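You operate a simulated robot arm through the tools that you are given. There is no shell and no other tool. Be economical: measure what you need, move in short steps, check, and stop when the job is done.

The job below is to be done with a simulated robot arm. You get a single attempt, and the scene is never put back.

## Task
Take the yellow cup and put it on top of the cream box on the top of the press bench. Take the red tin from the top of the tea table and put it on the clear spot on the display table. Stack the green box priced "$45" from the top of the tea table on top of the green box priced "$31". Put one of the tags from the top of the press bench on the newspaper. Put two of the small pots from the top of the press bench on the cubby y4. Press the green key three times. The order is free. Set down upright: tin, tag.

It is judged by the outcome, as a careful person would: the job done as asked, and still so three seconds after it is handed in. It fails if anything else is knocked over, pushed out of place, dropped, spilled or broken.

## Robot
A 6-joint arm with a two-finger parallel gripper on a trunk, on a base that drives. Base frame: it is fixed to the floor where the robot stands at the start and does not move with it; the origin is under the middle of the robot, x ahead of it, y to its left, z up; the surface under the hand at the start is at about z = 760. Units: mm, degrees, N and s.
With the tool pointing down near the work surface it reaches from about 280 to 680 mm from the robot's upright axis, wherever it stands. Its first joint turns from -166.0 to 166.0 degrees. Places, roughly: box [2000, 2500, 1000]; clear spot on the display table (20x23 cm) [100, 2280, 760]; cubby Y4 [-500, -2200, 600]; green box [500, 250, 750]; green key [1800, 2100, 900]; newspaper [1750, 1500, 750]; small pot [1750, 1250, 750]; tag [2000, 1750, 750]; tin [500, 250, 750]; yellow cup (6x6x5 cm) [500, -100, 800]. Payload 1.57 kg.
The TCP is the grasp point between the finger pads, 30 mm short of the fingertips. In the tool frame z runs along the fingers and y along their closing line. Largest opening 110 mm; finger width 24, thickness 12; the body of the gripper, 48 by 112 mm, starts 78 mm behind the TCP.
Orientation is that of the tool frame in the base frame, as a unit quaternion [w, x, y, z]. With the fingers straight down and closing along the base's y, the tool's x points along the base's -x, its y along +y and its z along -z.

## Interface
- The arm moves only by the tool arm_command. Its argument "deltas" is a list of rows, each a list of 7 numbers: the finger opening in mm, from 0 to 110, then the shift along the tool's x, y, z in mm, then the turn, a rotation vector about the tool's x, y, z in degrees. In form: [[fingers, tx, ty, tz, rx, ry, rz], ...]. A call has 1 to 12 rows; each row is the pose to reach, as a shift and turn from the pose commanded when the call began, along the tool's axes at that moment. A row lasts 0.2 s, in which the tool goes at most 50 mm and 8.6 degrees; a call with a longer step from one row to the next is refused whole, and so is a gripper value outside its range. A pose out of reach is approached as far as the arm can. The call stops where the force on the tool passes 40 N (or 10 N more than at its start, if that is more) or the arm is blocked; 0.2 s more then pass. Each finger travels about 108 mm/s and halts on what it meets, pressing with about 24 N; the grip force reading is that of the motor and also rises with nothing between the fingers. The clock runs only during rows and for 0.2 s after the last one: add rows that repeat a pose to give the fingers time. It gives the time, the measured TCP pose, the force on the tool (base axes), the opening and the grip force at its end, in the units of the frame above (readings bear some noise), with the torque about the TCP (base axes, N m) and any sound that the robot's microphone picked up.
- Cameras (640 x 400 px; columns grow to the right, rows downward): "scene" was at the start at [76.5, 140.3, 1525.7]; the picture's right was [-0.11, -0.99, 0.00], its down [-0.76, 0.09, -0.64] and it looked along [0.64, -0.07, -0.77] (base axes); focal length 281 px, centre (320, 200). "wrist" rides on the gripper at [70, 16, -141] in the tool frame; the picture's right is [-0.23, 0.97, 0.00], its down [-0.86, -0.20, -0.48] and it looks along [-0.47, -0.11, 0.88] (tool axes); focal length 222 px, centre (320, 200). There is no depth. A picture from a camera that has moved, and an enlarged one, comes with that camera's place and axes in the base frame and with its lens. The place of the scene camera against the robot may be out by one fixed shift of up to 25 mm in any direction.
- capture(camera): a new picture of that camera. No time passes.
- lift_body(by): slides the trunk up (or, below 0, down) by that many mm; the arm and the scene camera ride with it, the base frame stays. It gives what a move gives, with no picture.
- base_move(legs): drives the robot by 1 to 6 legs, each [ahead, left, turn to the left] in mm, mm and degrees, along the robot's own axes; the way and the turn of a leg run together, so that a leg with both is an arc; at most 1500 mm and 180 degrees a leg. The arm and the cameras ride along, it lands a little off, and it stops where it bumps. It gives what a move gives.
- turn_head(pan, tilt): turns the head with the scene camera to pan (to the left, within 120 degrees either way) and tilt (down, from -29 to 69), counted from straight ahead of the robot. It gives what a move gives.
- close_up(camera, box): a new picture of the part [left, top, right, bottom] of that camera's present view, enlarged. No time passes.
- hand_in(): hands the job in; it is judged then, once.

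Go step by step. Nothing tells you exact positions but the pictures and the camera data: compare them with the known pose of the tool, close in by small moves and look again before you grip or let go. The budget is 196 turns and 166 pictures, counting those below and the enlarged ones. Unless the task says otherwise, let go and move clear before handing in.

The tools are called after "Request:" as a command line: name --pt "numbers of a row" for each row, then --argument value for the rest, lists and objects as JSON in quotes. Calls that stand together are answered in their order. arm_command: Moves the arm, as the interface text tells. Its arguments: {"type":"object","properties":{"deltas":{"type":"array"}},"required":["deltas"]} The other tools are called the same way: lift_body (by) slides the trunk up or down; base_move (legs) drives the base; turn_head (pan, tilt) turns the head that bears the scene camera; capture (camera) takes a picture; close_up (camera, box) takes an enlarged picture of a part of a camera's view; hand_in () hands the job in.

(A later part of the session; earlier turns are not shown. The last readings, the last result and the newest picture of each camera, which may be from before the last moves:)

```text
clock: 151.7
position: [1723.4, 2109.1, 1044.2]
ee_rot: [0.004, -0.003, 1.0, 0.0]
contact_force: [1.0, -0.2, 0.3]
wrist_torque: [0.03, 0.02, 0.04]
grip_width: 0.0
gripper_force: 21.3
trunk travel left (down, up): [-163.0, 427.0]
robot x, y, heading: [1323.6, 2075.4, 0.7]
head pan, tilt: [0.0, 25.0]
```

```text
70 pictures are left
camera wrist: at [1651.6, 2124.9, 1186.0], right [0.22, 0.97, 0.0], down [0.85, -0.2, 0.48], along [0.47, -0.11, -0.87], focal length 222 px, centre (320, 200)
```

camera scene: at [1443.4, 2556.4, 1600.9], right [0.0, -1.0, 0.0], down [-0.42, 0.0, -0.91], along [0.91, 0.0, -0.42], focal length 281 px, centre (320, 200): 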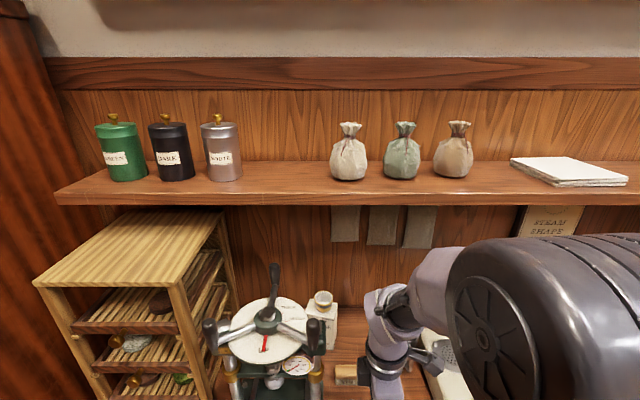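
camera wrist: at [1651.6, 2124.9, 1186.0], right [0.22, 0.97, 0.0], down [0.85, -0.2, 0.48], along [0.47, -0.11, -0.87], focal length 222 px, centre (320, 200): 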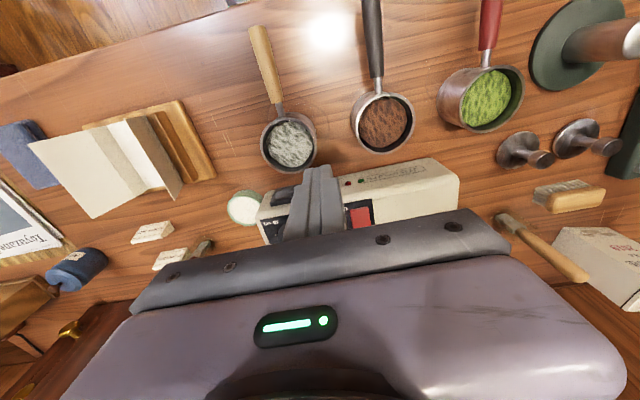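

The panel is right ahead, hidden by the fingers. Shifting the hand to view the keys.

Request:
arm_command --pt "0 10 25 -15 0 0 0" --pt "0 20 55 -30 0 0 0" --pt "0 20 70 -40 0 0 0" --pt "0 20 70 -40 0 0 0"

Request:
close_up --camera "wrist" --box '[160, 120, 400, 270]'

```text
clock: 152.7
position: [1701.3, 2178.9, 1084.8]
ee_rot: [0.004, -0.003, 1.0, 0.0]
contact_force: [0.1, 0.1, -0.2]
wrist_torque: [-0.05, 0.03, 0.0]
grip_width: 0.0
gripper_force: 21.4
trunk travel left (down, up): [-163.0, 427.0]
robot x, y, heading: [1323.2, 2076.4, 0.5]
head pan, tilt: [0.0, 25.0]
```

```text
2.67 times, centred on (280, 195) of wrist
camera zoom: at [1630.9, 2194.6, 1226.5], right [0.22, 0.98, 0.0], down [0.85, -0.19, 0.48], along [0.47, -0.11, -0.87], focal length 592 px, centre (427, 213)
```

zoom: 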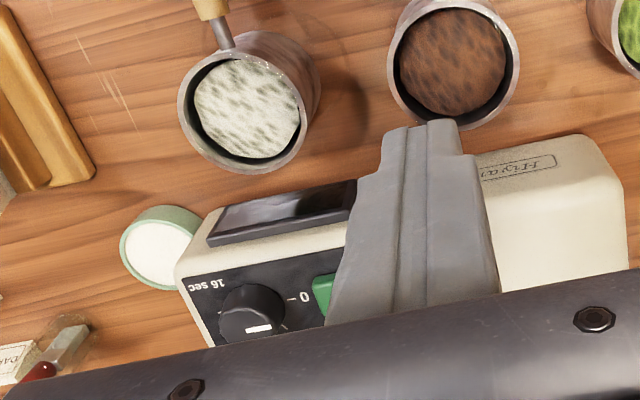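

The green key is at about (1824, 2097, 945). Moving the closed fingertips above it.

Request:
arm_command --pt "0 -30 -22 10 0 0 0" --pt "0 -62 -42 25 0 0 0" --pt "0 -94 -62 45 0 0 0" --pt "0 -123 -82 65 0 0 0" --pt "0 -123 -82 65 0 0 0"

Request:
turn_head --pan -5 --tilt 40

Request:
capture --camera "scene"

Request:
capture --camera "wrist"

```text
clock: 153.9
position: [1826.2, 2096.5, 1020.0]
ee_rot: [0.004, -0.004, 1.0, 0.001]
contact_force: [0.4, -0.6, -0.8]
wrist_torque: [0.0, 0.0, -0.04]
grip_width: 0.2
gripper_force: 20.7
trunk travel left (down, up): [-163.0, 427.0]
robot x, y, heading: [1325.7, 2079.8, 0.7]
head pan, tilt: [0.0, 25.0]
```

```text
clock: 154.7
position: [1826.2, 2097.4, 1019.9]
ee_rot: [0.003, -0.003, 1.0, 0.0]
contact_force: [-0.8, -0.2, -0.6]
wrist_torque: [0.0, 0.02, -0.04]
grip_width: 0.1
gripper_force: 20.8
trunk travel left (down, up): [-163.0, 427.0]
robot x, y, heading: [1327.0, 2075.4, 0.6]
head pan, tilt: [-5.0, 40.0]
```

```text
68 pictures are left
camera scene: at [1408.2, 2219.0, 1577.5], right [-0.08, -1.0, 0.0], down [-0.64, 0.05, -0.77], along [0.76, -0.06, -0.64], focal length 281 px, centre (320, 200)
```

scene: 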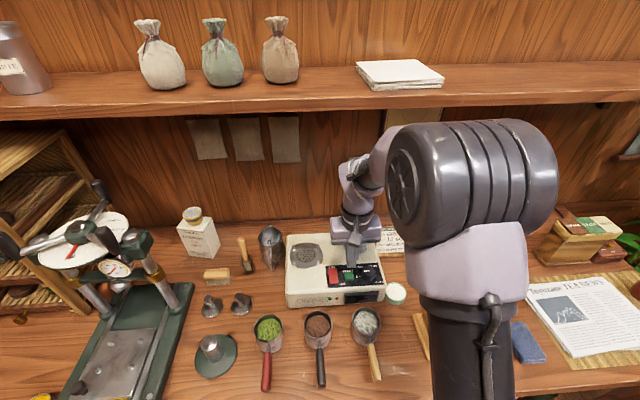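

```text
67 pictures are left
camera wrist: at [1754.9, 2112.8, 1162.2], right [0.22, 0.98, 0.0], down [0.85, -0.19, 0.48], along [0.47, -0.1, -0.87], focal length 222 px, centre (320, 200)
```

wrist: 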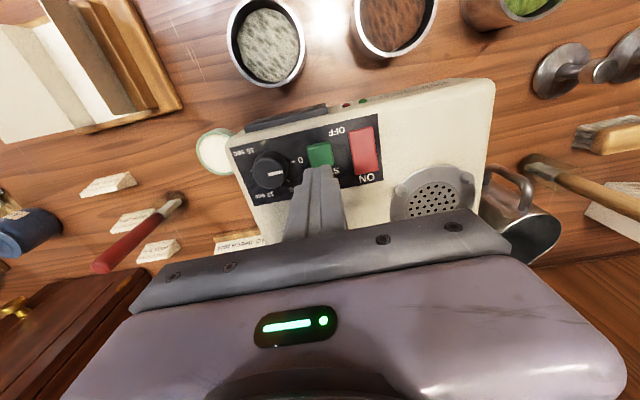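

The fingertips are exactly over the green key. Lowering until contact for press one.

Request:
arm_command --pt "0 0 0 20 0 0 0" --pt "0 0 0 36 0 0 0" --pt "0 0 0 40 0 0 0" --pt "0 0 0 43 0 0 0" --pt "0 0 0 46 0 0 0" --pt "0 0 0 49 0 0 0"

```text
clock: 155.9
position: [1826.9, 2095.7, 977.8]
ee_rot: [0.008, -0.002, 1.0, 0.001]
contact_force: [-8.6, -3.0, 26.3]
wrist_torque: [-0.07, 0.55, 0.05]
grip_width: 0.0
gripper_force: 20.8
trunk travel left (down, up): [-163.0, 427.0]
robot x, y, heading: [1326.1, 2076.1, 0.6]
head pan, tilt: [-5.0, 40.0]
heard: click
stopped in row 6: the force on the tool passed its limit at 44 N (the readings are from after the stop); the commanded pose is now the measured one
```

Press one clicked. Lifting off fully, then press two.

Request:
arm_command --pt "0 0 0 -10 0 0 0" --pt "0 0 0 -15 0 0 0" --pt "0 0 0 -15 0 0 0"

Request:
arm_command --pt "0 0 0 9 0 0 0" --pt "0 0 0 12 0 0 0" --pt "0 0 0 14 0 0 0" --pt "0 0 0 16 0 0 0" --pt "0 0 0 18 0 0 0"

```text
clock: 156.7
position: [1828.5, 2096.4, 990.2]
ee_rot: [0.007, -0.003, 1.0, -0.001]
contact_force: [-0.3, -0.5, -0.6]
wrist_torque: [0.01, 0.01, -0.01]
grip_width: 0.2
gripper_force: 21.1
trunk travel left (down, up): [-163.0, 427.0]
robot x, y, heading: [1326.7, 2078.0, 0.6]
head pan, tilt: [-5.0, 40.0]
```

```text
clock: 157.9
position: [1829.0, 2097.5, 977.3]
ee_rot: [0.012, -0.002, 1.0, 0.0]
contact_force: [-8.7, -2.6, 26.5]
wrist_torque: [0.0, 0.55, 0.05]
grip_width: 0.0
gripper_force: 22.0
trunk travel left (down, up): [-163.0, 427.0]
robot x, y, heading: [1324.6, 2076.7, 0.6]
head pan, tilt: [-5.0, 40.0]
heard: click
stopped in row 5: the force on the tool passed its limit at 44 N (the readings are from after the stop); the commanded pose is now the measured one
```

Request:
arm_command --pt "0 1 0 -10 0 0.5 0" --pt "0 3 0 -15 0 1.2 0" --pt "0 3 0 -15 0 1.2 0"

Request:
arm_command --pt "0 0 0 9 0 0 0" --pt "0 0 0 12 0 0 0" --pt "0 0 0 14 0 0 0" --pt "0 0 0 16 0 0 0" --pt "0 0 0 18 0 0 0"

```text
clock: 158.7
position: [1827.5, 2096.8, 990.8]
ee_rot: [-0.001, -0.003, 1.0, 0.0]
contact_force: [0.1, 0.5, -0.7]
wrist_torque: [-0.02, 0.03, 0.01]
grip_width: 0.2
gripper_force: 21.5
trunk travel left (down, up): [-163.0, 427.0]
robot x, y, heading: [1326.8, 2078.1, 0.6]
head pan, tilt: [-5.0, 40.0]
```

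```text
clock: 159.9
position: [1827.7, 2096.8, 977.4]
ee_rot: [0.004, -0.003, 1.0, 0.0]
contact_force: [-9.1, -1.4, 25.6]
wrist_torque: [0.0, 0.5, 0.02]
grip_width: 0.1
gripper_force: 21.1
trunk travel left (down, up): [-163.0, 427.0]
robot x, y, heading: [1323.1, 2075.1, 0.7]
head pan, tilt: [-5.0, 40.0]
heard: click
stopped in row 5: the force on the tool passed its limit at 44 N (the readings are from after the stop); the commanded pose is now the measured one
```

Three clicks heard. Raising and retracting, then driving right to the tags and the newspaper.

Request:
arm_command --pt "0 0 0 -30 0 0 0" --pt "0 0 0 -75 0 0 0" --pt "0 40 0 -100 0 0 0" --pt "0 80 0 -100 0 0 0" --pt "0 110 0 -100 0 0 0"

Request:
base_move --legs '[[0, -390, -0.6]]'

Request:
capture --camera "wrist"

Request:
capture --camera "scene"

```text
clock: 161.1
position: [1716.3, 2096.7, 1076.2]
ee_rot: [0.003, -0.003, 1.0, 0.0]
contact_force: [0.7, 0.1, 0.2]
wrist_torque: [-0.02, -0.04, -0.01]
grip_width: 0.0
gripper_force: 21.5
trunk travel left (down, up): [-163.0, 427.0]
robot x, y, heading: [1326.1, 2077.6, 0.7]
head pan, tilt: [-5.0, 40.0]
```

```text
clock: 163.6
position: [1719.8, 1705.5, 1075.4]
ee_rot: [0.003, 0.0, 1.0, 0.001]
contact_force: [-0.6, -0.1, -0.3]
wrist_torque: [0.03, 0.0, -0.02]
grip_width: 0.0
gripper_force: 21.4
trunk travel left (down, up): [-163.0, 427.0]
robot x, y, heading: [1324.4, 1689.7, 0.1]
head pan, tilt: [-5.0, 40.0]
```

```text
66 pictures are left
camera wrist: at [1649.6, 1722.4, 1218.0], right [0.23, 0.97, 0.0], down [0.85, -0.2, 0.48], along [0.47, -0.11, -0.88], focal length 222 px, centre (320, 200)
```

wrist: 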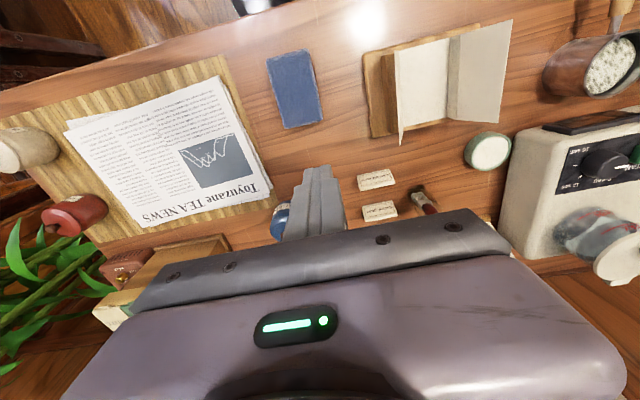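

```text
65 pictures are left
camera scene: at [1411.6, 1830.2, 1577.5], right [-0.08, -1.0, 0.0], down [-0.64, 0.05, -0.77], along [0.76, -0.06, -0.64], focal length 281 px, centre (320, 200)
```

scene: 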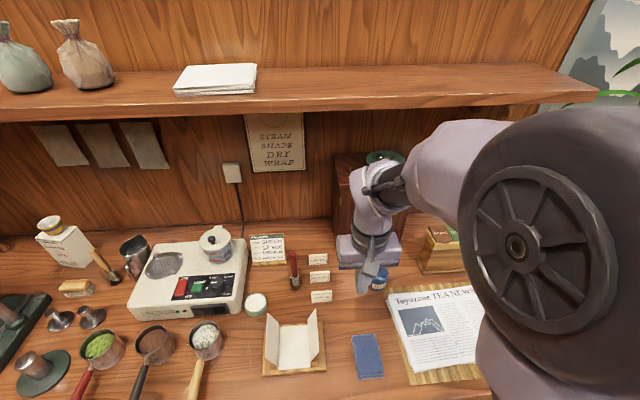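

Newspaper and tags are both in view. Enlarging the tags.

Request:
close_up --camera "wrist" --box '[320, 140, 440, 220]'

Request:
close_up --camera "scene" --box '[240, 230, 360, 330]'

```text
5.00 times, centred on (380, 180) of wrist
camera zoom: at [1649.6, 1722.4, 1218.0], right [0.23, 0.97, 0.0], down [0.85, -0.2, 0.48], along [0.47, -0.11, -0.88], focal length 1111 px, centre (20, 300)
```

zoom: 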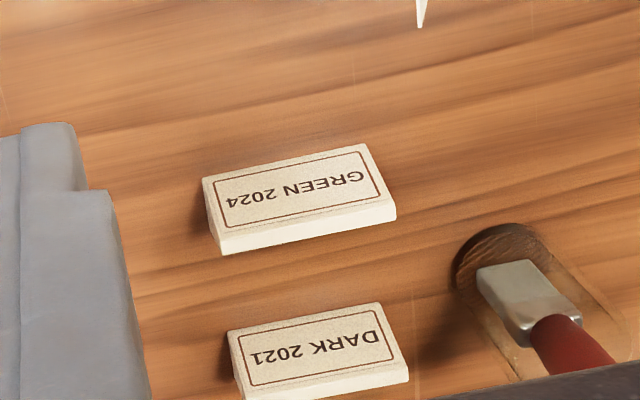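

```text
4.00 times, centred on (300, 280) of scene
camera zoom: at [1411.6, 1830.2, 1577.5], right [-0.08, -1.0, 0.0], down [-0.64, 0.05, -0.77], along [0.76, -0.06, -0.64], focal length 1125 px, centre (400, -120)
```

zoom: 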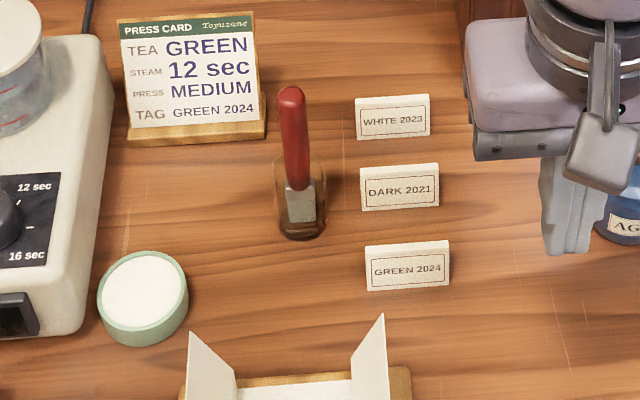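

Tags are upright blocks about 59×35×10 mm, square to the bench. I'll take "GREEN 2024" at (1823, 1780), turning the gripper to pinch its thickness.

Request:
arm_command --pt "50 -10 7 8 0 0 -8" --pt "50 -20 14 16 0 0 -16" --pt "50 -30 21 24 0 0 -24" --pt "50 -40 28 32 0 0 -32" --pt "50 -50 35 40 0 0 -40" --pt "50 -60 42 48 0 0 -48" --pt "50 -70 49 56 0 0 -56" --pt "50 -80 56 64 0 0 -64" --pt "50 -90 63 72 0 0 -72" --pt "50 -100 70 80 0 0 -80" --pt "50 -103 75 90 0 0 -88" --pt "50 -103 75 100 0 0 -90"

Request:
capture --camera "wrist"

```text
clock: 166.2
position: [1822.9, 1782.1, 977.8]
ee_rot: [-0.002, 0.708, -0.706, 0.002]
contact_force: [0.4, 0.4, -0.7]
wrist_torque: [-0.02, 0.02, -0.01]
grip_width: 50.0
gripper_force: 0.1
trunk travel left (down, up): [-163.0, 427.0]
robot x, y, heading: [1326.8, 1688.0, 0.0]
head pan, tilt: [-5.0, 40.0]
```

```text
62 pictures are left
camera wrist: at [1806.2, 1711.9, 1119.2], right [-0.97, 0.23, 0.0], down [0.2, 0.86, 0.48], along [0.11, 0.47, -0.88], focal length 222 px, centre (320, 200)
```

wrist: 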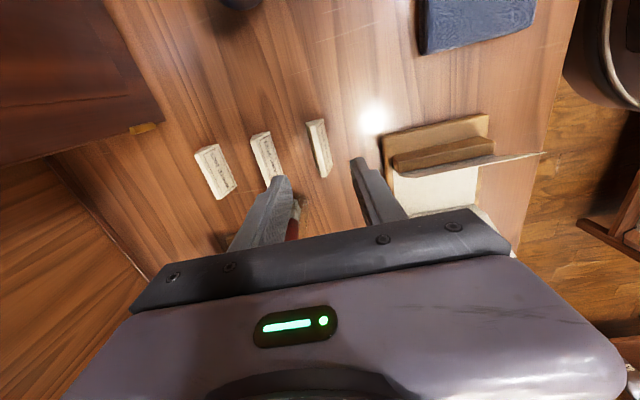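

Well centred. Descending to grip.

Request:
arm_command --pt "50 3 0 40 0 0 0" --pt "50 3 0 75 0 0 0" --pt "50 3 0 95 0 0 0" --pt "50 3 0 103 0 0 0" --pt "50 3 0 103 0 0 0"

Request:
capture --camera "wrist"

```text
clock: 167.1
position: [1826.0, 1777.8, 881.3]
ee_rot: [-0.005, 0.707, -0.707, 0.003]
contact_force: [-4.8, -1.7, 26.4]
wrist_torque: [-0.19, 1.14, 0.17]
grip_width: 55.3
gripper_force: 2.7
trunk travel left (down, up): [-163.0, 427.0]
robot x, y, heading: [1328.7, 1685.8, -0.1]
head pan, tilt: [-5.0, 40.0]
stopped in row 4: the force on the tool passed its limit at 52 N (the readings are from after the stop); the commanded pose is now the measured one
```

```text
61 pictures are left
camera wrist: at [1807.9, 1708.4, 1022.5], right [-0.97, 0.23, -0.01], down [0.19, 0.85, 0.48], along [0.12, 0.47, -0.88], focal length 222 px, centre (320, 200)
```

wrist: 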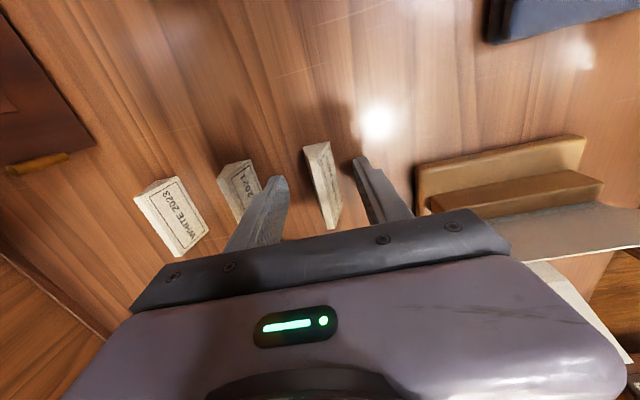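

The fingertips have met the bench (z≈850). Raising 4 mm and closing on the tag.

Request:
arm_command --pt "50 0 0 -4 0 0 0" --pt "20 0 0 -4 0 0 0" --pt "0 0 0 -4 0 0 0" --pt "0 0 0 -4 0 0 0" --pt "0 0 0 -4 0 0 0"

Request:
capture --camera "wrist"

```text
clock: 168.3
position: [1827.5, 1779.3, 882.5]
ee_rot: [0.004, -0.707, 0.707, -0.003]
contact_force: [0.6, 0.2, -0.7]
wrist_torque: [0.01, -0.02, 0.0]
grip_width: 17.9
gripper_force: 24.4
trunk travel left (down, up): [-163.0, 427.0]
robot x, y, heading: [1324.6, 1687.2, 0.1]
head pan, tilt: [-5.0, 40.0]
```

```text
60 pictures are left
camera wrist: at [1808.7, 1709.1, 1024.4], right [-0.97, 0.23, -0.01], down [0.19, 0.85, 0.48], along [0.12, 0.47, -0.88], focal length 222 px, centre (320, 200)
```

wrist: 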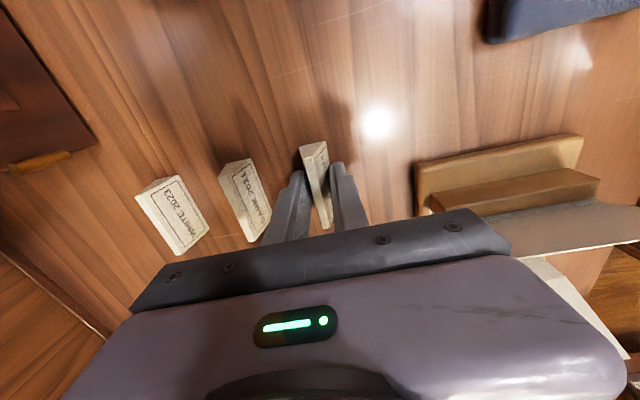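

Request:
arm_command --pt "0 0 0 -10 0 0 0" --pt "0 0 0 -50 0 0 0" --pt "0 0 0 -95 0 0 0" --pt "0 40 18 -100 0 0 0" --pt "0 80 36 -100 0 0 0" --pt "0 120 54 -100 0 0 0" --pt "0 160 72 -100 0 0 0" --pt "0 200 90 -100 0 0 0" --pt "0 240 106 -100 0 0 0" --pt "0 279 122 -100 0 0 0"

Request:
capture --camera "wrist"

Request:
capture --camera "scene"

```text
clock: 170.5
position: [1701.8, 1500.4, 981.1]
ee_rot: [0.005, -0.707, 0.707, -0.004]
contact_force: [-0.8, 0.5, -0.1]
wrist_torque: [0.02, 0.0, -0.02]
grip_width: 17.5
gripper_force: 23.9
trunk travel left (down, up): [-163.0, 427.0]
robot x, y, heading: [1328.0, 1685.3, 0.3]
head pan, tilt: [-5.0, 40.0]
```

```text
59 pictures are left
camera wrist: at [1683.3, 1430.2, 1123.8], right [-0.97, 0.23, -0.01], down [0.19, 0.85, 0.48], along [0.12, 0.47, -0.88], focal length 222 px, centre (320, 200)
```

wrist: 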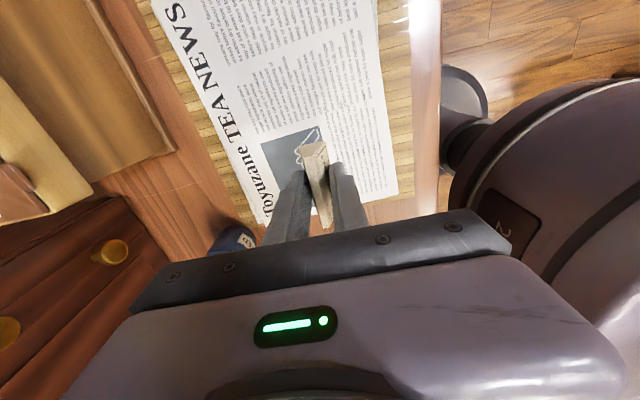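

```text
58 pictures are left
camera scene: at [1411.5, 1830.2, 1577.6], right [-0.08, -1.0, 0.0], down [-0.64, 0.05, -0.77], along [0.76, -0.06, -0.64], focal length 281 px, centre (320, 200)
```

scene: 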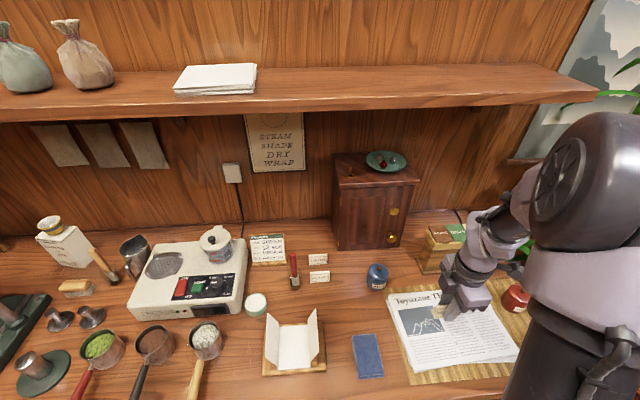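

Request:
arm_command --pt "0 10 0 25 0 0 0" --pt "0 20 0 60 0 0 0" --pt "0 20 0 82 0 0 0" --pt "0 20 0 82 0 0 0"

Request:
arm_command --pt "0 0 0 2 0 0 0" --pt "0 0 0 4 0 0 0" --pt "0 0 0 6 0 0 0" --pt "0 0 0 8 0 0 0" --pt "0 0 0 10 0 0 0" --pt "0 0 0 12 0 0 0"

Request:
close_up --camera "scene" --box '[380, 250, 540, 370]'

```text
clock: 171.5
position: [1703.9, 1480.6, 897.0]
ee_rot: [-0.005, 0.707, -0.707, 0.003]
contact_force: [-0.5, 0.1, -0.1]
wrist_torque: [0.0, -0.01, -0.02]
grip_width: 17.1
gripper_force: 24.1
trunk travel left (down, up): [-163.0, 427.0]
robot x, y, heading: [1327.5, 1688.0, 0.1]
head pan, tilt: [-5.0, 40.0]
```

```text
clock: 172.6
position: [1703.7, 1480.1, 892.5]
ee_rot: [-0.004, 0.707, -0.707, 0.006]
contact_force: [-5.5, 2.4, 28.4]
wrist_torque: [0.12, 0.27, -0.04]
grip_width: 18.2
gripper_force: 24.2
trunk travel left (down, up): [-163.0, 427.0]
robot x, y, heading: [1331.1, 1680.9, -0.1]
head pan, tilt: [-5.0, 40.0]
stopped in row 5: the force on the tool passed its limit at 50 N (the readings are from after the stop); the commanded pose is now the measured one
```

```text
3.33 times, centred on (460, 310) of scene
camera zoom: at [1409.0, 1832.3, 1577.6], right [-0.08, -1.0, 0.0], down [-0.64, 0.05, -0.77], along [0.76, -0.07, -0.64], focal length 938 px, centre (-147, -167)
```

zoom: 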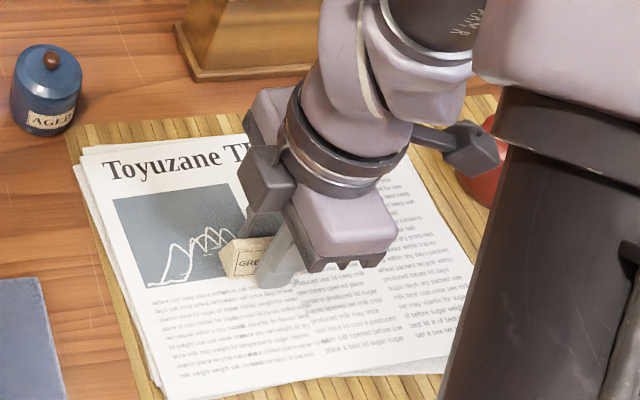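

The tag is touching the paper, upright. Easing off, releasing and rising.

Request:
arm_command --pt "0 0 0 -2 0 0 0" --pt "22 0 0 -2 0 0 0" --pt "45 0 0 -2 0 0 0" --pt "50 0 0 -2 0 0 0" --pt "50 0 0 -40 0 0 0" --pt "50 0 0 -85 0 0 0" --pt "50 0 0 -130 0 0 0"

Request:
capture --camera "wrist"

Request:
close_up --camera "scene" --box '[240, 220, 560, 400]'

```text
clock: 174.2
position: [1704.2, 1480.7, 1022.0]
ee_rot: [0.006, -0.707, 0.707, -0.004]
contact_force: [-0.8, -0.8, 1.0]
wrist_torque: [0.0, -0.01, -0.02]
grip_width: 50.2
gripper_force: 0.2
trunk travel left (down, up): [-163.0, 427.0]
robot x, y, heading: [1326.5, 1690.7, 0.1]
head pan, tilt: [-5.0, 40.0]
```

```text
56 pictures are left
camera wrist: at [1686.1, 1411.6, 1163.9], right [-0.97, 0.23, -0.01], down [0.19, 0.86, 0.48], along [0.12, 0.47, -0.88], focal length 222 px, centre (320, 200)
```

wrist: 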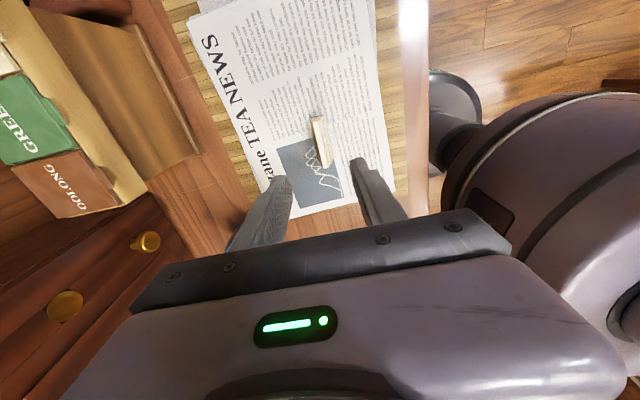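

```text
2.00 times, centred on (400, 310) of scene
camera zoom: at [1411.2, 1831.2, 1577.5], right [-0.08, -1.0, 0.0], down [-0.64, 0.05, -0.77], along [0.76, -0.07, -0.64], focal length 563 px, centre (160, -20)
```

zoom: 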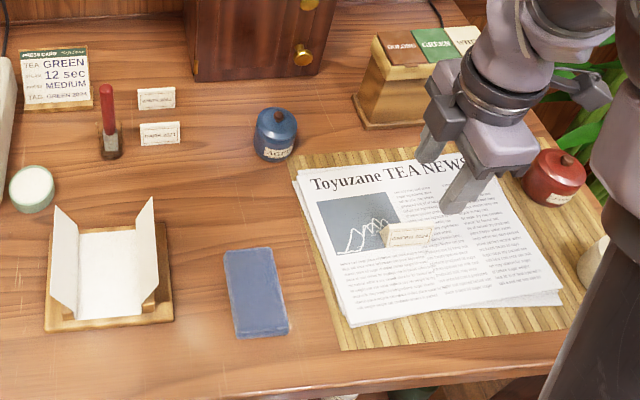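

The tag stands on the newspaper. Before taking a pot I want to see cubby Y4, so I'll turn the head toward it.

Request:
turn_head --pan -116 --tilt 12

Request:
capture --camera "scene"

```text
clock: 176.1
position: [1704.3, 1479.1, 1020.7]
ee_rot: [-0.004, 0.707, -0.707, 0.005]
contact_force: [-0.1, -0.3, 0.3]
wrist_torque: [-0.01, -0.01, -0.04]
grip_width: 50.2
gripper_force: 0.1
trunk travel left (down, up): [-163.0, 427.0]
robot x, y, heading: [1326.9, 1689.3, 0.1]
head pan, tilt: [-116.0, 12.0]
```

```text
54 pictures are left
camera scene: at [1286.3, 1754.1, 1621.9], right [-0.9, 0.44, 0.0], down [0.09, 0.19, -0.98], along [-0.43, -0.88, -0.21], focal length 281 px, centre (320, 200)
```

scene: 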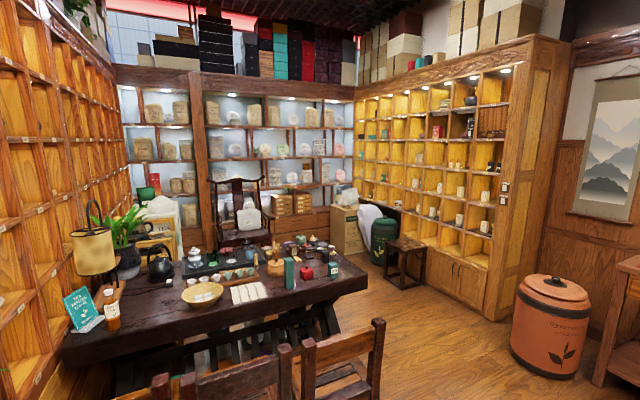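

Request:
close_up --camera "scene" --box '[200, 90, 400, 260]'

Request:
close_up --camera "scene" --box '[340, 50, 540, 250]'

```text
2.35 times, centred on (300, 175) of scene
camera zoom: at [1286.3, 1754.1, 1621.9], right [-0.9, 0.44, 0.0], down [0.09, 0.19, -0.98], along [-0.43, -0.88, -0.21], focal length 662 px, centre (367, 259)
```

zoom: 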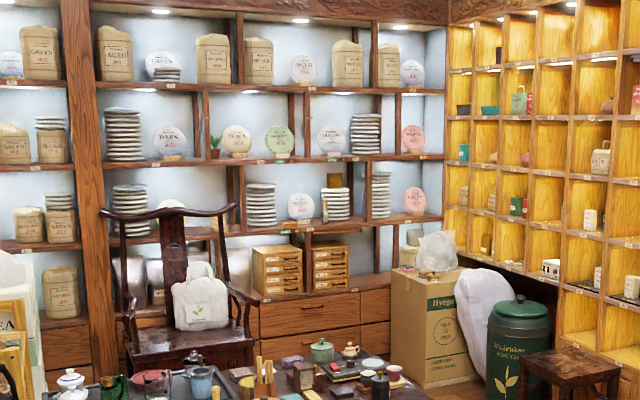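

```text
2.00 times, centred on (440, 150) of scene
camera zoom: at [1286.3, 1754.1, 1621.9], right [-0.9, 0.44, 0.0], down [0.09, 0.19, -0.98], along [-0.43, -0.88, -0.21], focal length 563 px, centre (80, 300)
```

zoom: 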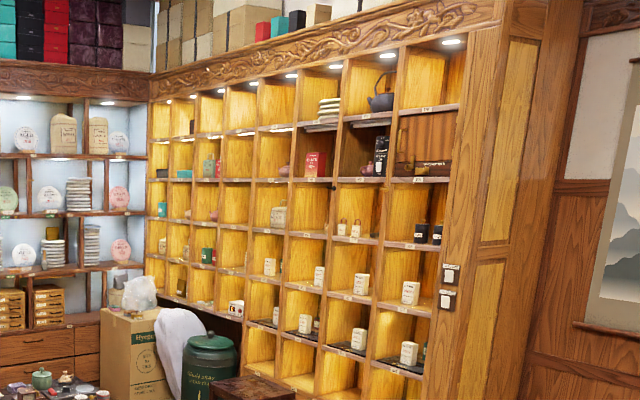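

The cubbies are open-front shelving, so I'll need a strongly pitched grip to insert a pot upright. I'll first line the base up with the blue pot and bring the tool to yaw 0 in front of it.

Request:
base_move --legs '[[-20, -80, 0]]'

Request:
arm_command --pt "90 -18 -6 -2 0 0 8" --pt "90 -36 -12 -4 0 0 16" --pt "90 -54 -18 -6 0 0 24" --pt "90 -72 -24 -8 0 0 32" --pt "90 -90 -30 -8 0 0 40" --pt "90 -108 -36 -8 0 0 48" --pt "90 -126 -42 -8 0 0 56" --pt "90 -144 -48 -8 0 0 64" --pt "90 -162 -54 -8 0 0 72" --pt "90 -180 -60 -8 0 0 80" --pt "90 -200 -66 -8 0 0 88" --pt "90 -210 -66 -8 0 0 90"

Request:
capture --camera "wrist"

```text
clock: 177.1
position: [1684.2, 1400.2, 1020.4]
ee_rot: [0.005, -0.707, 0.707, -0.005]
contact_force: [-0.3, -0.4, -0.7]
wrist_torque: [0.03, 0.01, 0.02]
grip_width: 50.2
gripper_force: 0.1
trunk travel left (down, up): [-163.0, 427.0]
robot x, y, heading: [1308.2, 1608.6, 0.1]
head pan, tilt: [-116.0, 12.0]
```

```text
clock: 179.7
position: [1751.2, 1613.5, 1029.6]
ee_rot: [0.007, 0.001, 1.0, 0.0]
contact_force: [-0.4, -0.4, 1.0]
wrist_torque: [0.02, -0.02, 0.0]
grip_width: 89.8
gripper_force: 0.0
trunk travel left (down, up): [-163.0, 427.0]
robot x, y, heading: [1306.8, 1612.6, 0.2]
head pan, tilt: [-116.0, 12.0]
```

```text
51 pictures are left
camera wrist: at [1678.9, 1629.6, 1171.1], right [0.23, 0.97, 0.0], down [0.85, -0.2, 0.49], along [0.48, -0.11, -0.87], focal length 222 px, centre (320, 200)
```

wrist: 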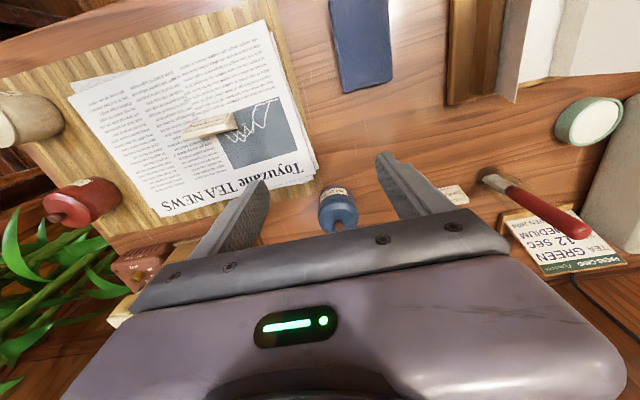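

Blue pot is at about (1848, 1616), straight ahead of the base. Pitching the tool 55° in-plane before approaching.

Request:
arm_command --pt "90 0 0 0 0 -8 0" --pt "90 0 0 0 0 -16 0" --pt "90 0 0 0 0 -24 0" --pt "90 0 0 0 0 -32 0" --pt "90 0 0 0 0 -40 0" --pt "90 0 0 0 0 -48 0" --pt "90 0 0 0 0 -55 0" --pt "90 0 0 0 0 -55 0"

Request:
capture --camera "wrist"

```text
clock: 181.5
position: [1797.8, 1610.6, 1032.0]
ee_rot: [0.468, 0.001, 0.884, -0.001]
contact_force: [-0.3, 0.7, 0.4]
wrist_torque: [0.03, -0.01, 0.0]
grip_width: 90.2
gripper_force: 0.0
out of reach, approached as far as the arm can: row 6, 7, 8
trunk travel left (down, up): [-163.0, 427.0]
robot x, y, heading: [1309.9, 1607.7, 0.2]
head pan, tilt: [-116.0, 12.0]
```

```text
50 pictures are left
camera wrist: at [1642.5, 1627.5, 1055.0], right [0.13, 0.97, 0.19], down [0.08, -0.2, 0.98], along [0.99, -0.11, -0.11], focal length 222 px, centre (320, 200)
```

wrist: 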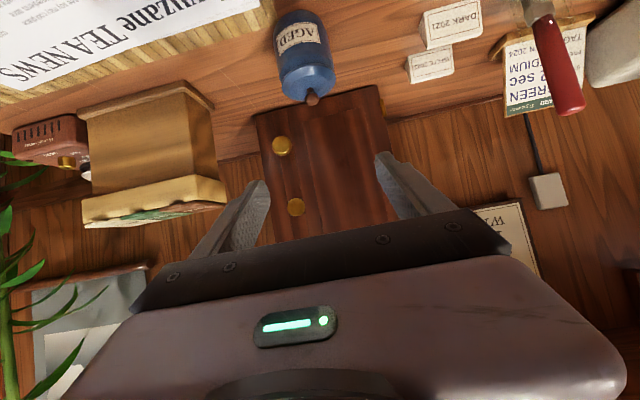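

Pot position confirmed near (1855, 1615). Coming down behind it.

Request:
arm_command --pt "90 30 1 16 0 0 0" --pt "90 60 3 32 0 0 0" --pt "90 88 4 48 0 0 0" --pt "90 88 4 48 0 0 0"

Request:
capture --camera "wrist"

```text
clock: 182.5
position: [1790.3, 1616.0, 930.6]
ee_rot: [0.469, 0.0, 0.883, 0.0]
contact_force: [-0.3, 0.2, -0.5]
wrist_torque: [0.01, 0.0, 0.0]
grip_width: 90.1
gripper_force: 0.0
trunk travel left (down, up): [-163.0, 427.0]
robot x, y, heading: [1308.7, 1607.4, 0.2]
head pan, tilt: [-116.0, 12.0]
```

```text
49 pictures are left
camera wrist: at [1634.3, 1632.5, 954.2], right [0.13, 0.97, 0.19], down [0.08, -0.2, 0.98], along [0.99, -0.11, -0.11], focal length 222 px, centre (320, 200)
```

wrist: 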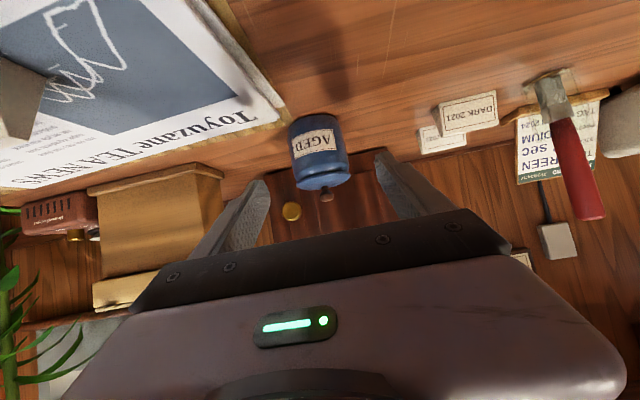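

Request:
arm_command --pt "90 0 0 27 0 0 0" --pt "90 1 0 54 0 0 0" --pt "90 1 0 79 0 0 0" --pt "90 1 0 79 0 0 0"

Request:
arm_command --pt "40 0 0 0 0 0 0" --pt "0 0 0 0 0 0 0" --pt "0 0 0 0 0 0 0"

Request:
capture --camera "wrist"

```text
clock: 183.5
position: [1855.9, 1616.0, 886.5]
ee_rot: [0.468, 0.001, 0.884, -0.001]
contact_force: [-0.6, -0.1, 0.5]
wrist_torque: [0.0, 0.02, -0.02]
grip_width: 90.0
gripper_force: 0.1
trunk travel left (down, up): [-163.0, 427.0]
robot x, y, heading: [1307.1, 1612.2, 0.2]
head pan, tilt: [-116.0, 12.0]
```

```text
clock: 184.3
position: [1855.8, 1615.8, 885.8]
ee_rot: [0.468, 0.001, 0.884, -0.001]
contact_force: [0.0, -0.8, -0.1]
wrist_torque: [0.09, 0.01, -0.01]
grip_width: 57.6
gripper_force: 23.7
trunk travel left (down, up): [-163.0, 427.0]
robot x, y, heading: [1306.1, 1611.0, -0.0]
head pan, tilt: [-116.0, 12.0]
```

```text
48 pictures are left
camera wrist: at [1699.6, 1632.9, 910.2], right [0.13, 0.97, 0.19], down [0.09, -0.2, 0.98], along [0.99, -0.11, -0.11], focal length 222 px, centre (320, 200)
```

wrist: 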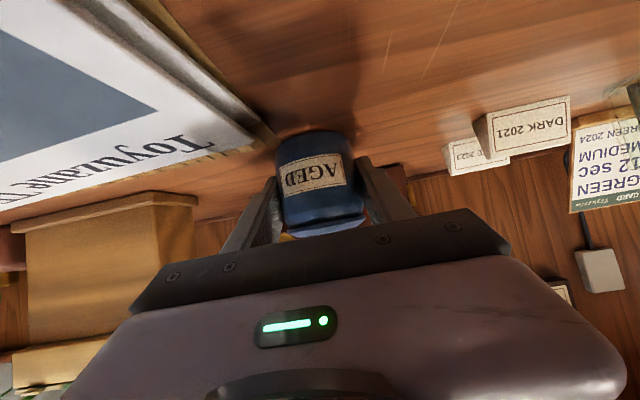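

The pot is held upright. Lifting.

Request:
arm_command --pt "0 -12 0 -8 0 0 0" --pt "0 -45 0 -31 0 0 0" --pt "0 -85 0 -57 0 0 0" --pt "0 -85 0 -57 0 0 0"

Request:
base_move --legs '[[-200, 0, 0], [0, -370, 0], [-1200, 0, 0], [0, 0, -90]]'

Request:
turn_head --pan 0 --tilt 25

Request:
capture --camera "scene"

```text
clock: 185.3
position: [1854.9, 1615.5, 989.4]
ee_rot: [0.467, 0.0, 0.884, -0.001]
contact_force: [0.4, 0.0, -2.0]
wrist_torque: [0.0, -0.01, 0.0]
grip_width: 57.6
gripper_force: 24.3
trunk travel left (down, up): [-163.0, 427.0]
robot x, y, heading: [1308.3, 1608.4, 0.4]
head pan, tilt: [-116.0, 12.0]
```

```text
clock: 198.4
position: [-104.2, 716.3, 989.0]
ee_rot: [0.327, 0.632, 0.618, -0.334]
contact_force: [-0.7, -0.8, -2.6]
wrist_torque: [0.02, -0.01, -0.04]
grip_width: 57.4
gripper_force: 24.1
trunk travel left (down, up): [-163.0, 427.0]
robot x, y, heading: [-99.8, 1263.8, -91.1]
head pan, tilt: [-116.0, 12.0]
```

```text
clock: 200.3
position: [-103.9, 716.4, 990.2]
ee_rot: [0.327, 0.632, 0.618, -0.334]
contact_force: [0.5, -0.2, -2.4]
wrist_torque: [-0.01, -0.01, 0.0]
grip_width: 57.9
gripper_force: 24.4
trunk travel left (down, up): [-163.0, 427.0]
robot x, y, heading: [-97.9, 1263.7, -91.2]
head pan, tilt: [0.0, 25.0]
```

```text
47 pictures are left
camera scene: at [60.1, 1197.2, 1600.8], right [-1.0, 0.02, 0.0], down [0.01, 0.42, -0.91], along [-0.02, -0.91, -0.42], focal length 281 px, centre (320, 200)
```

scene: 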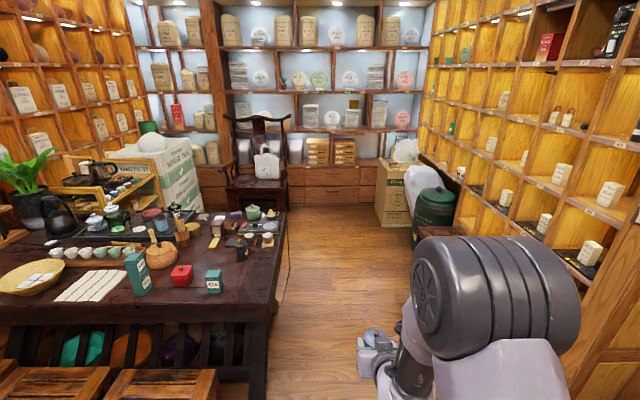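

The way to the back wall is clear. Driving ahead and then reading the labels.

Request:
base_move --legs '[[1450, 0, 1.2]]'

Request:
turn_head --pan -5 --tilt 20

Request:
capture --camera "scene"

```text
clock: 207.5
position: [-106.7, -730.9, 988.1]
ee_rot: [0.33, 0.626, 0.624, -0.331]
contact_force: [0.5, -0.5, -2.1]
wrist_torque: [0.01, 0.01, 0.01]
grip_width: 57.6
gripper_force: 24.2
trunk travel left (down, up): [-163.0, 427.0]
robot x, y, heading: [-113.2, -187.5, -90.0]
head pan, tilt: [0.0, 25.0]
```

```text
clock: 208.2
position: [-106.1, -731.1, 988.7]
ee_rot: [0.331, 0.625, 0.624, -0.332]
contact_force: [0.6, 0.6, -2.0]
wrist_torque: [0.0, 0.01, -0.01]
grip_width: 57.5
gripper_force: 24.4
trunk travel left (down, up): [-163.0, 427.0]
robot x, y, heading: [-114.9, -185.6, -89.9]
head pan, tilt: [-5.0, 20.0]
```

```text
46 pictures are left
camera scene: at [39.6, -247.9, 1608.9], right [-1.0, 0.09, 0.0], down [0.03, 0.34, -0.94], along [-0.08, -0.94, -0.34], focal length 281 px, centre (320, 200)
```

scene: 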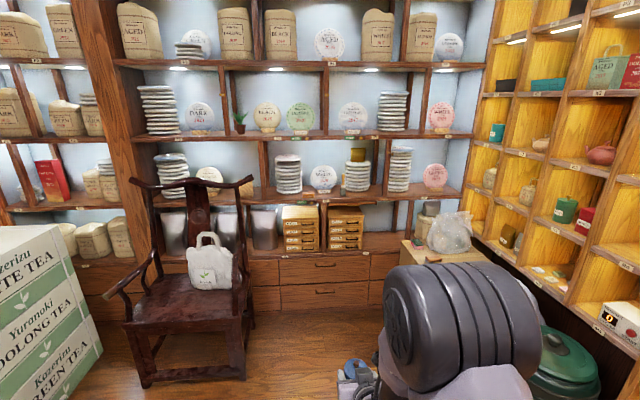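

Request:
close_up --camera "scene" --box '[240, 110, 480, 260]'

Request:
close_up --camera "scene" --box '[440, 120, 640, 330]'

```text
2.67 times, centred on (360, 185) of scene
camera zoom: at [39.6, -247.9, 1608.9], right [-1.0, 0.09, 0.0], down [0.03, 0.34, -0.94], along [-0.08, -0.94, -0.34], focal length 750 px, centre (213, 240)
```

zoom: 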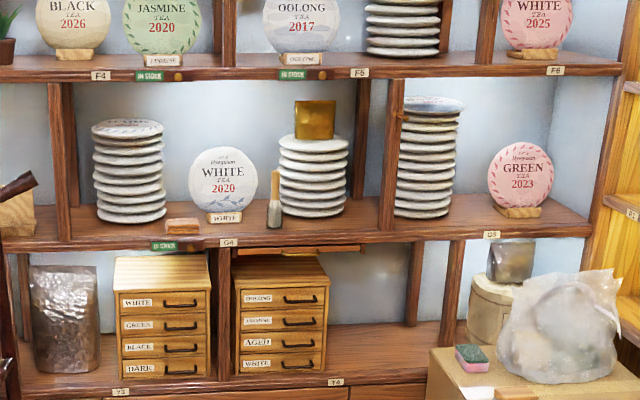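

```text
1.90 times, centred on (540, 225) of scene
camera zoom: at [39.6, -247.9, 1608.9], right [-1.0, 0.09, 0.0], down [0.03, 0.34, -0.94], along [-0.08, -0.94, -0.34], focal length 536 px, centre (-99, 152)
```

zoom: 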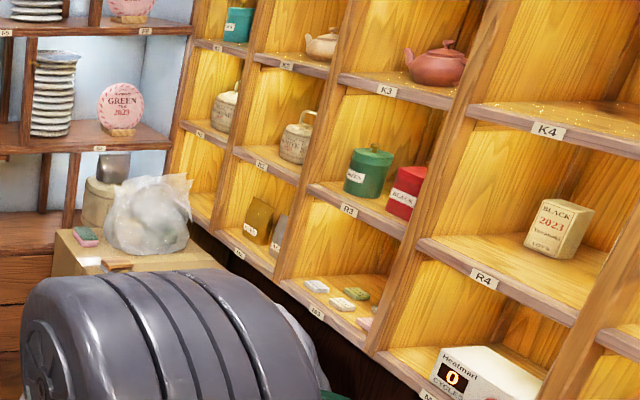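

Y4 is the back-wall bay labelled below the right-hand little drawer chest, with free floor to the right of the chest (z≈570, front edge y≈−1960, x from −420 to −700). Driving closer and to the right.

Request:
base_move --legs '[[500, 0, 0], [450, -370, 0]]'

Request:
turn_head --pan 10 --tilt 45

Request:
capture --camera "scene"

Request:
capture --camera "wrist"

```text
clock: 214.0
position: [-470.0, -1676.5, 989.6]
ee_rot: [0.331, 0.626, 0.624, -0.331]
contact_force: [0.3, 0.2, -1.2]
wrist_torque: [0.03, -0.01, 0.0]
grip_width: 57.5
gripper_force: 23.8
trunk travel left (down, up): [-163.0, 427.0]
robot x, y, heading: [-475.6, -1128.4, -90.0]
head pan, tilt: [-5.0, 20.0]
```

```text
clock: 214.9
position: [-471.5, -1675.9, 989.0]
ee_rot: [0.33, 0.625, 0.624, -0.332]
contact_force: [-0.5, -0.2, -2.0]
wrist_torque: [0.0, 0.01, 0.0]
grip_width: 57.6
gripper_force: 23.9
trunk travel left (down, up): [-163.0, 427.0]
robot x, y, heading: [-479.8, -1127.5, -90.0]
head pan, tilt: [10.0, 45.0]
```

```text
43 pictures are left
camera scene: at [-302.5, -1180.2, 1570.3], right [-0.98, -0.17, 0.0], down [-0.12, 0.7, -0.71], along [0.12, -0.7, -0.71], focal length 281 px, centre (320, 200)
```

scene: 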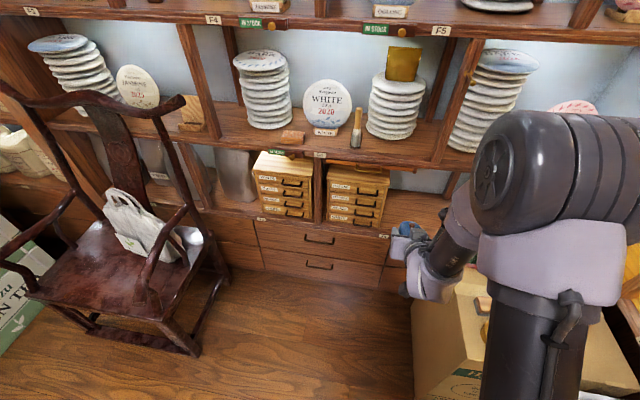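

```text
42 pictures are left
camera wrist: at [-454.4, -1519.7, 1011.7], right [0.97, -0.13, 0.19], down [-0.2, -0.09, 0.98], along [-0.11, -0.99, -0.11], focal length 222 px, centre (320, 200)
```

wrist: 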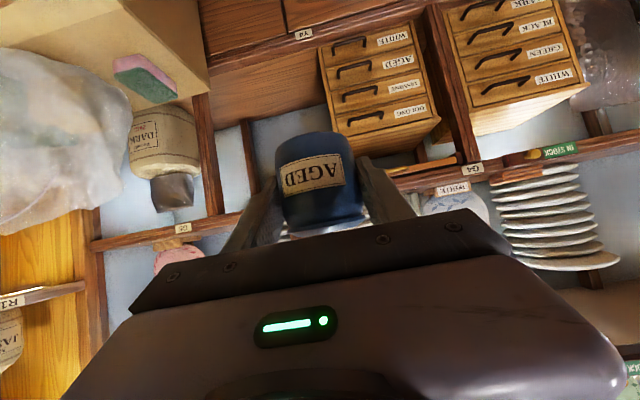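

I can see Y4's free floor; a cardboard carton stands near on the right. Zooming to judge how close the base may come.

Request:
turn_head --pan -5 --tilt 60

Request:
capture --camera "scene"

```text
clock: 215.7
position: [-471.9, -1675.9, 987.4]
ee_rot: [0.33, 0.626, 0.624, -0.331]
contact_force: [-0.7, -0.2, -1.9]
wrist_torque: [0.01, -0.03, 0.02]
grip_width: 57.6
gripper_force: 23.9
trunk travel left (down, up): [-163.0, 427.0]
robot x, y, heading: [-476.6, -1130.8, -89.6]
head pan, tilt: [-5.0, 60.0]
```

```text
41 pictures are left
camera scene: at [-322.4, -1166.5, 1550.8], right [-1.0, 0.09, 0.0], down [0.07, 0.86, -0.5], along [-0.04, -0.5, -0.87], focal length 281 px, centre (320, 200)
```

scene: 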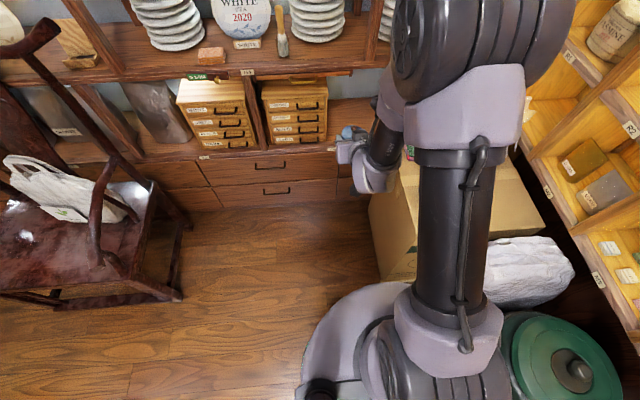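

The carton's left side is at x≈−693, so I'll keep the base near x≈−440 and enter Y4 turned 15° right. First lowering trunk and hand while outside.

Request:
lift_body --by -160

Request:
base_move --legs '[[0, 0, -15]]'

Request:
arm_command --pt "0 30 0 20 0 0 0" --pt "0 60 0 40 0 0 0" --pt "0 90 0 61 0 0 0" --pt "0 112 0 76 0 0 0" --pt "0 112 0 76 0 0 0"

Request:
capture --camera "wrist"

```text
clock: 217.5
position: [-470.8, -1675.9, 828.9]
ee_rot: [0.33, 0.626, 0.625, -0.331]
contact_force: [-0.2, -0.6, -1.9]
wrist_torque: [0.04, 0.01, 0.0]
grip_width: 57.6
gripper_force: 23.9
trunk travel left (down, up): [-3.0, 587.0]
robot x, y, heading: [-475.8, -1123.6, -90.1]
head pan, tilt: [-5.0, 60.0]
```

```text
clock: 218.8
position: [-611.9, -1658.0, 828.4]
ee_rot: [0.284, 0.702, 0.537, -0.372]
contact_force: [-0.2, 0.7, -1.7]
wrist_torque: [-0.01, 0.01, 0.03]
grip_width: 57.8
gripper_force: 24.3
trunk travel left (down, up): [-3.0, 587.0]
robot x, y, heading: [-476.6, -1130.9, -105.1]
head pan, tilt: [-5.0, 60.0]
```

```text
clock: 220.0
position: [-610.7, -1659.8, 693.8]
ee_rot: [0.285, 0.702, 0.538, -0.371]
contact_force: [-0.4, 0.9, -1.0]
wrist_torque: [0.01, 0.01, 0.0]
grip_width: 57.7
gripper_force: 24.2
trunk travel left (down, up): [-3.0, 587.0]
robot x, y, heading: [-478.8, -1129.8, -104.8]
head pan, tilt: [-5.0, 60.0]
```

```text
40 pictures are left
camera wrist: at [-555.1, -1512.8, 717.1], right [0.91, -0.38, 0.19], down [-0.21, -0.03, 0.98], along [-0.36, -0.93, -0.11], focal length 222 px, centre (320, 200)
```

wrist: 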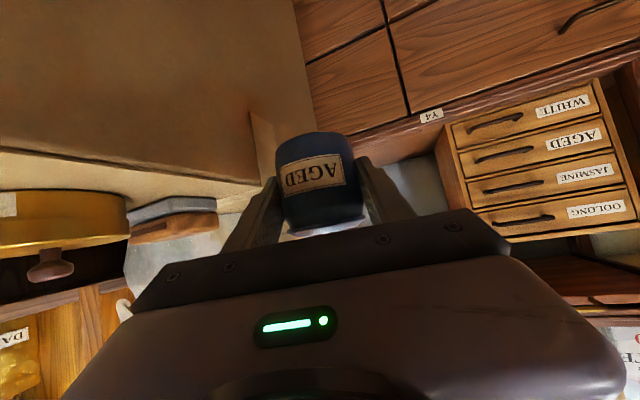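

Request:
base_move --legs '[[300, 118, 0]]'

Request:
capture --camera "wrist"

Request:
turn_head --pan 5 --tilt 45

Request:
capture --camera "scene"

```text
clock: 222.2
position: [-578.6, -1985.5, 694.9]
ee_rot: [0.284, 0.702, 0.537, -0.372]
contact_force: [-0.6, 0.1, -2.5]
wrist_torque: [0.05, 0.02, -0.03]
grip_width: 57.4
gripper_force: 23.6
trunk travel left (down, up): [-3.0, 587.0]
robot x, y, heading: [-441.6, -1453.6, -104.9]
head pan, tilt: [-5.0, 60.0]
```

```text
39 pictures are left
camera wrist: at [-520.9, -1838.4, 717.4], right [0.91, -0.38, 0.19], down [-0.21, -0.03, 0.98], along [-0.36, -0.92, -0.11], focal length 222 px, centre (320, 200)
```

wrist: 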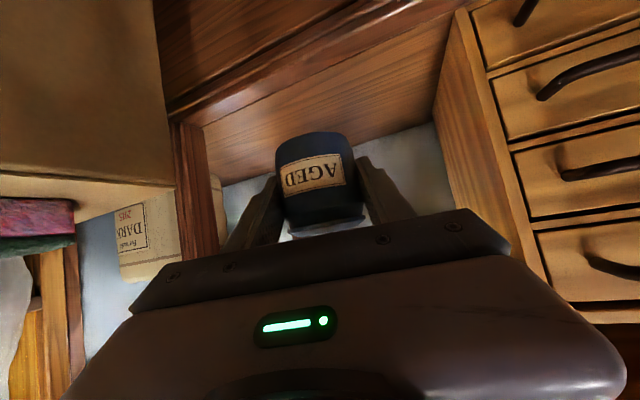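

```text
clock: 222.9
position: [-576.8, -1986.0, 695.6]
ee_rot: [0.284, 0.702, 0.536, -0.372]
contact_force: [0.5, 0.4, -2.0]
wrist_torque: [0.03, 0.02, 0.01]
grip_width: 57.6
gripper_force: 24.1
trunk travel left (down, up): [-3.0, 587.0]
robot x, y, heading: [-444.5, -1454.0, -105.1]
head pan, tilt: [5.0, 45.0]
```

```text
38 pictures are left
camera scene: at [-295.3, -1543.3, 1410.2], right [-0.98, 0.17, 0.0], down [0.12, 0.7, -0.71], along [-0.12, -0.7, -0.71], focal length 281 px, centre (320, 200)
```

scene: 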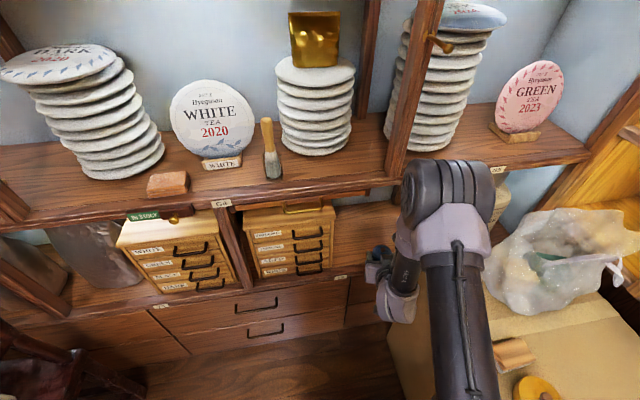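

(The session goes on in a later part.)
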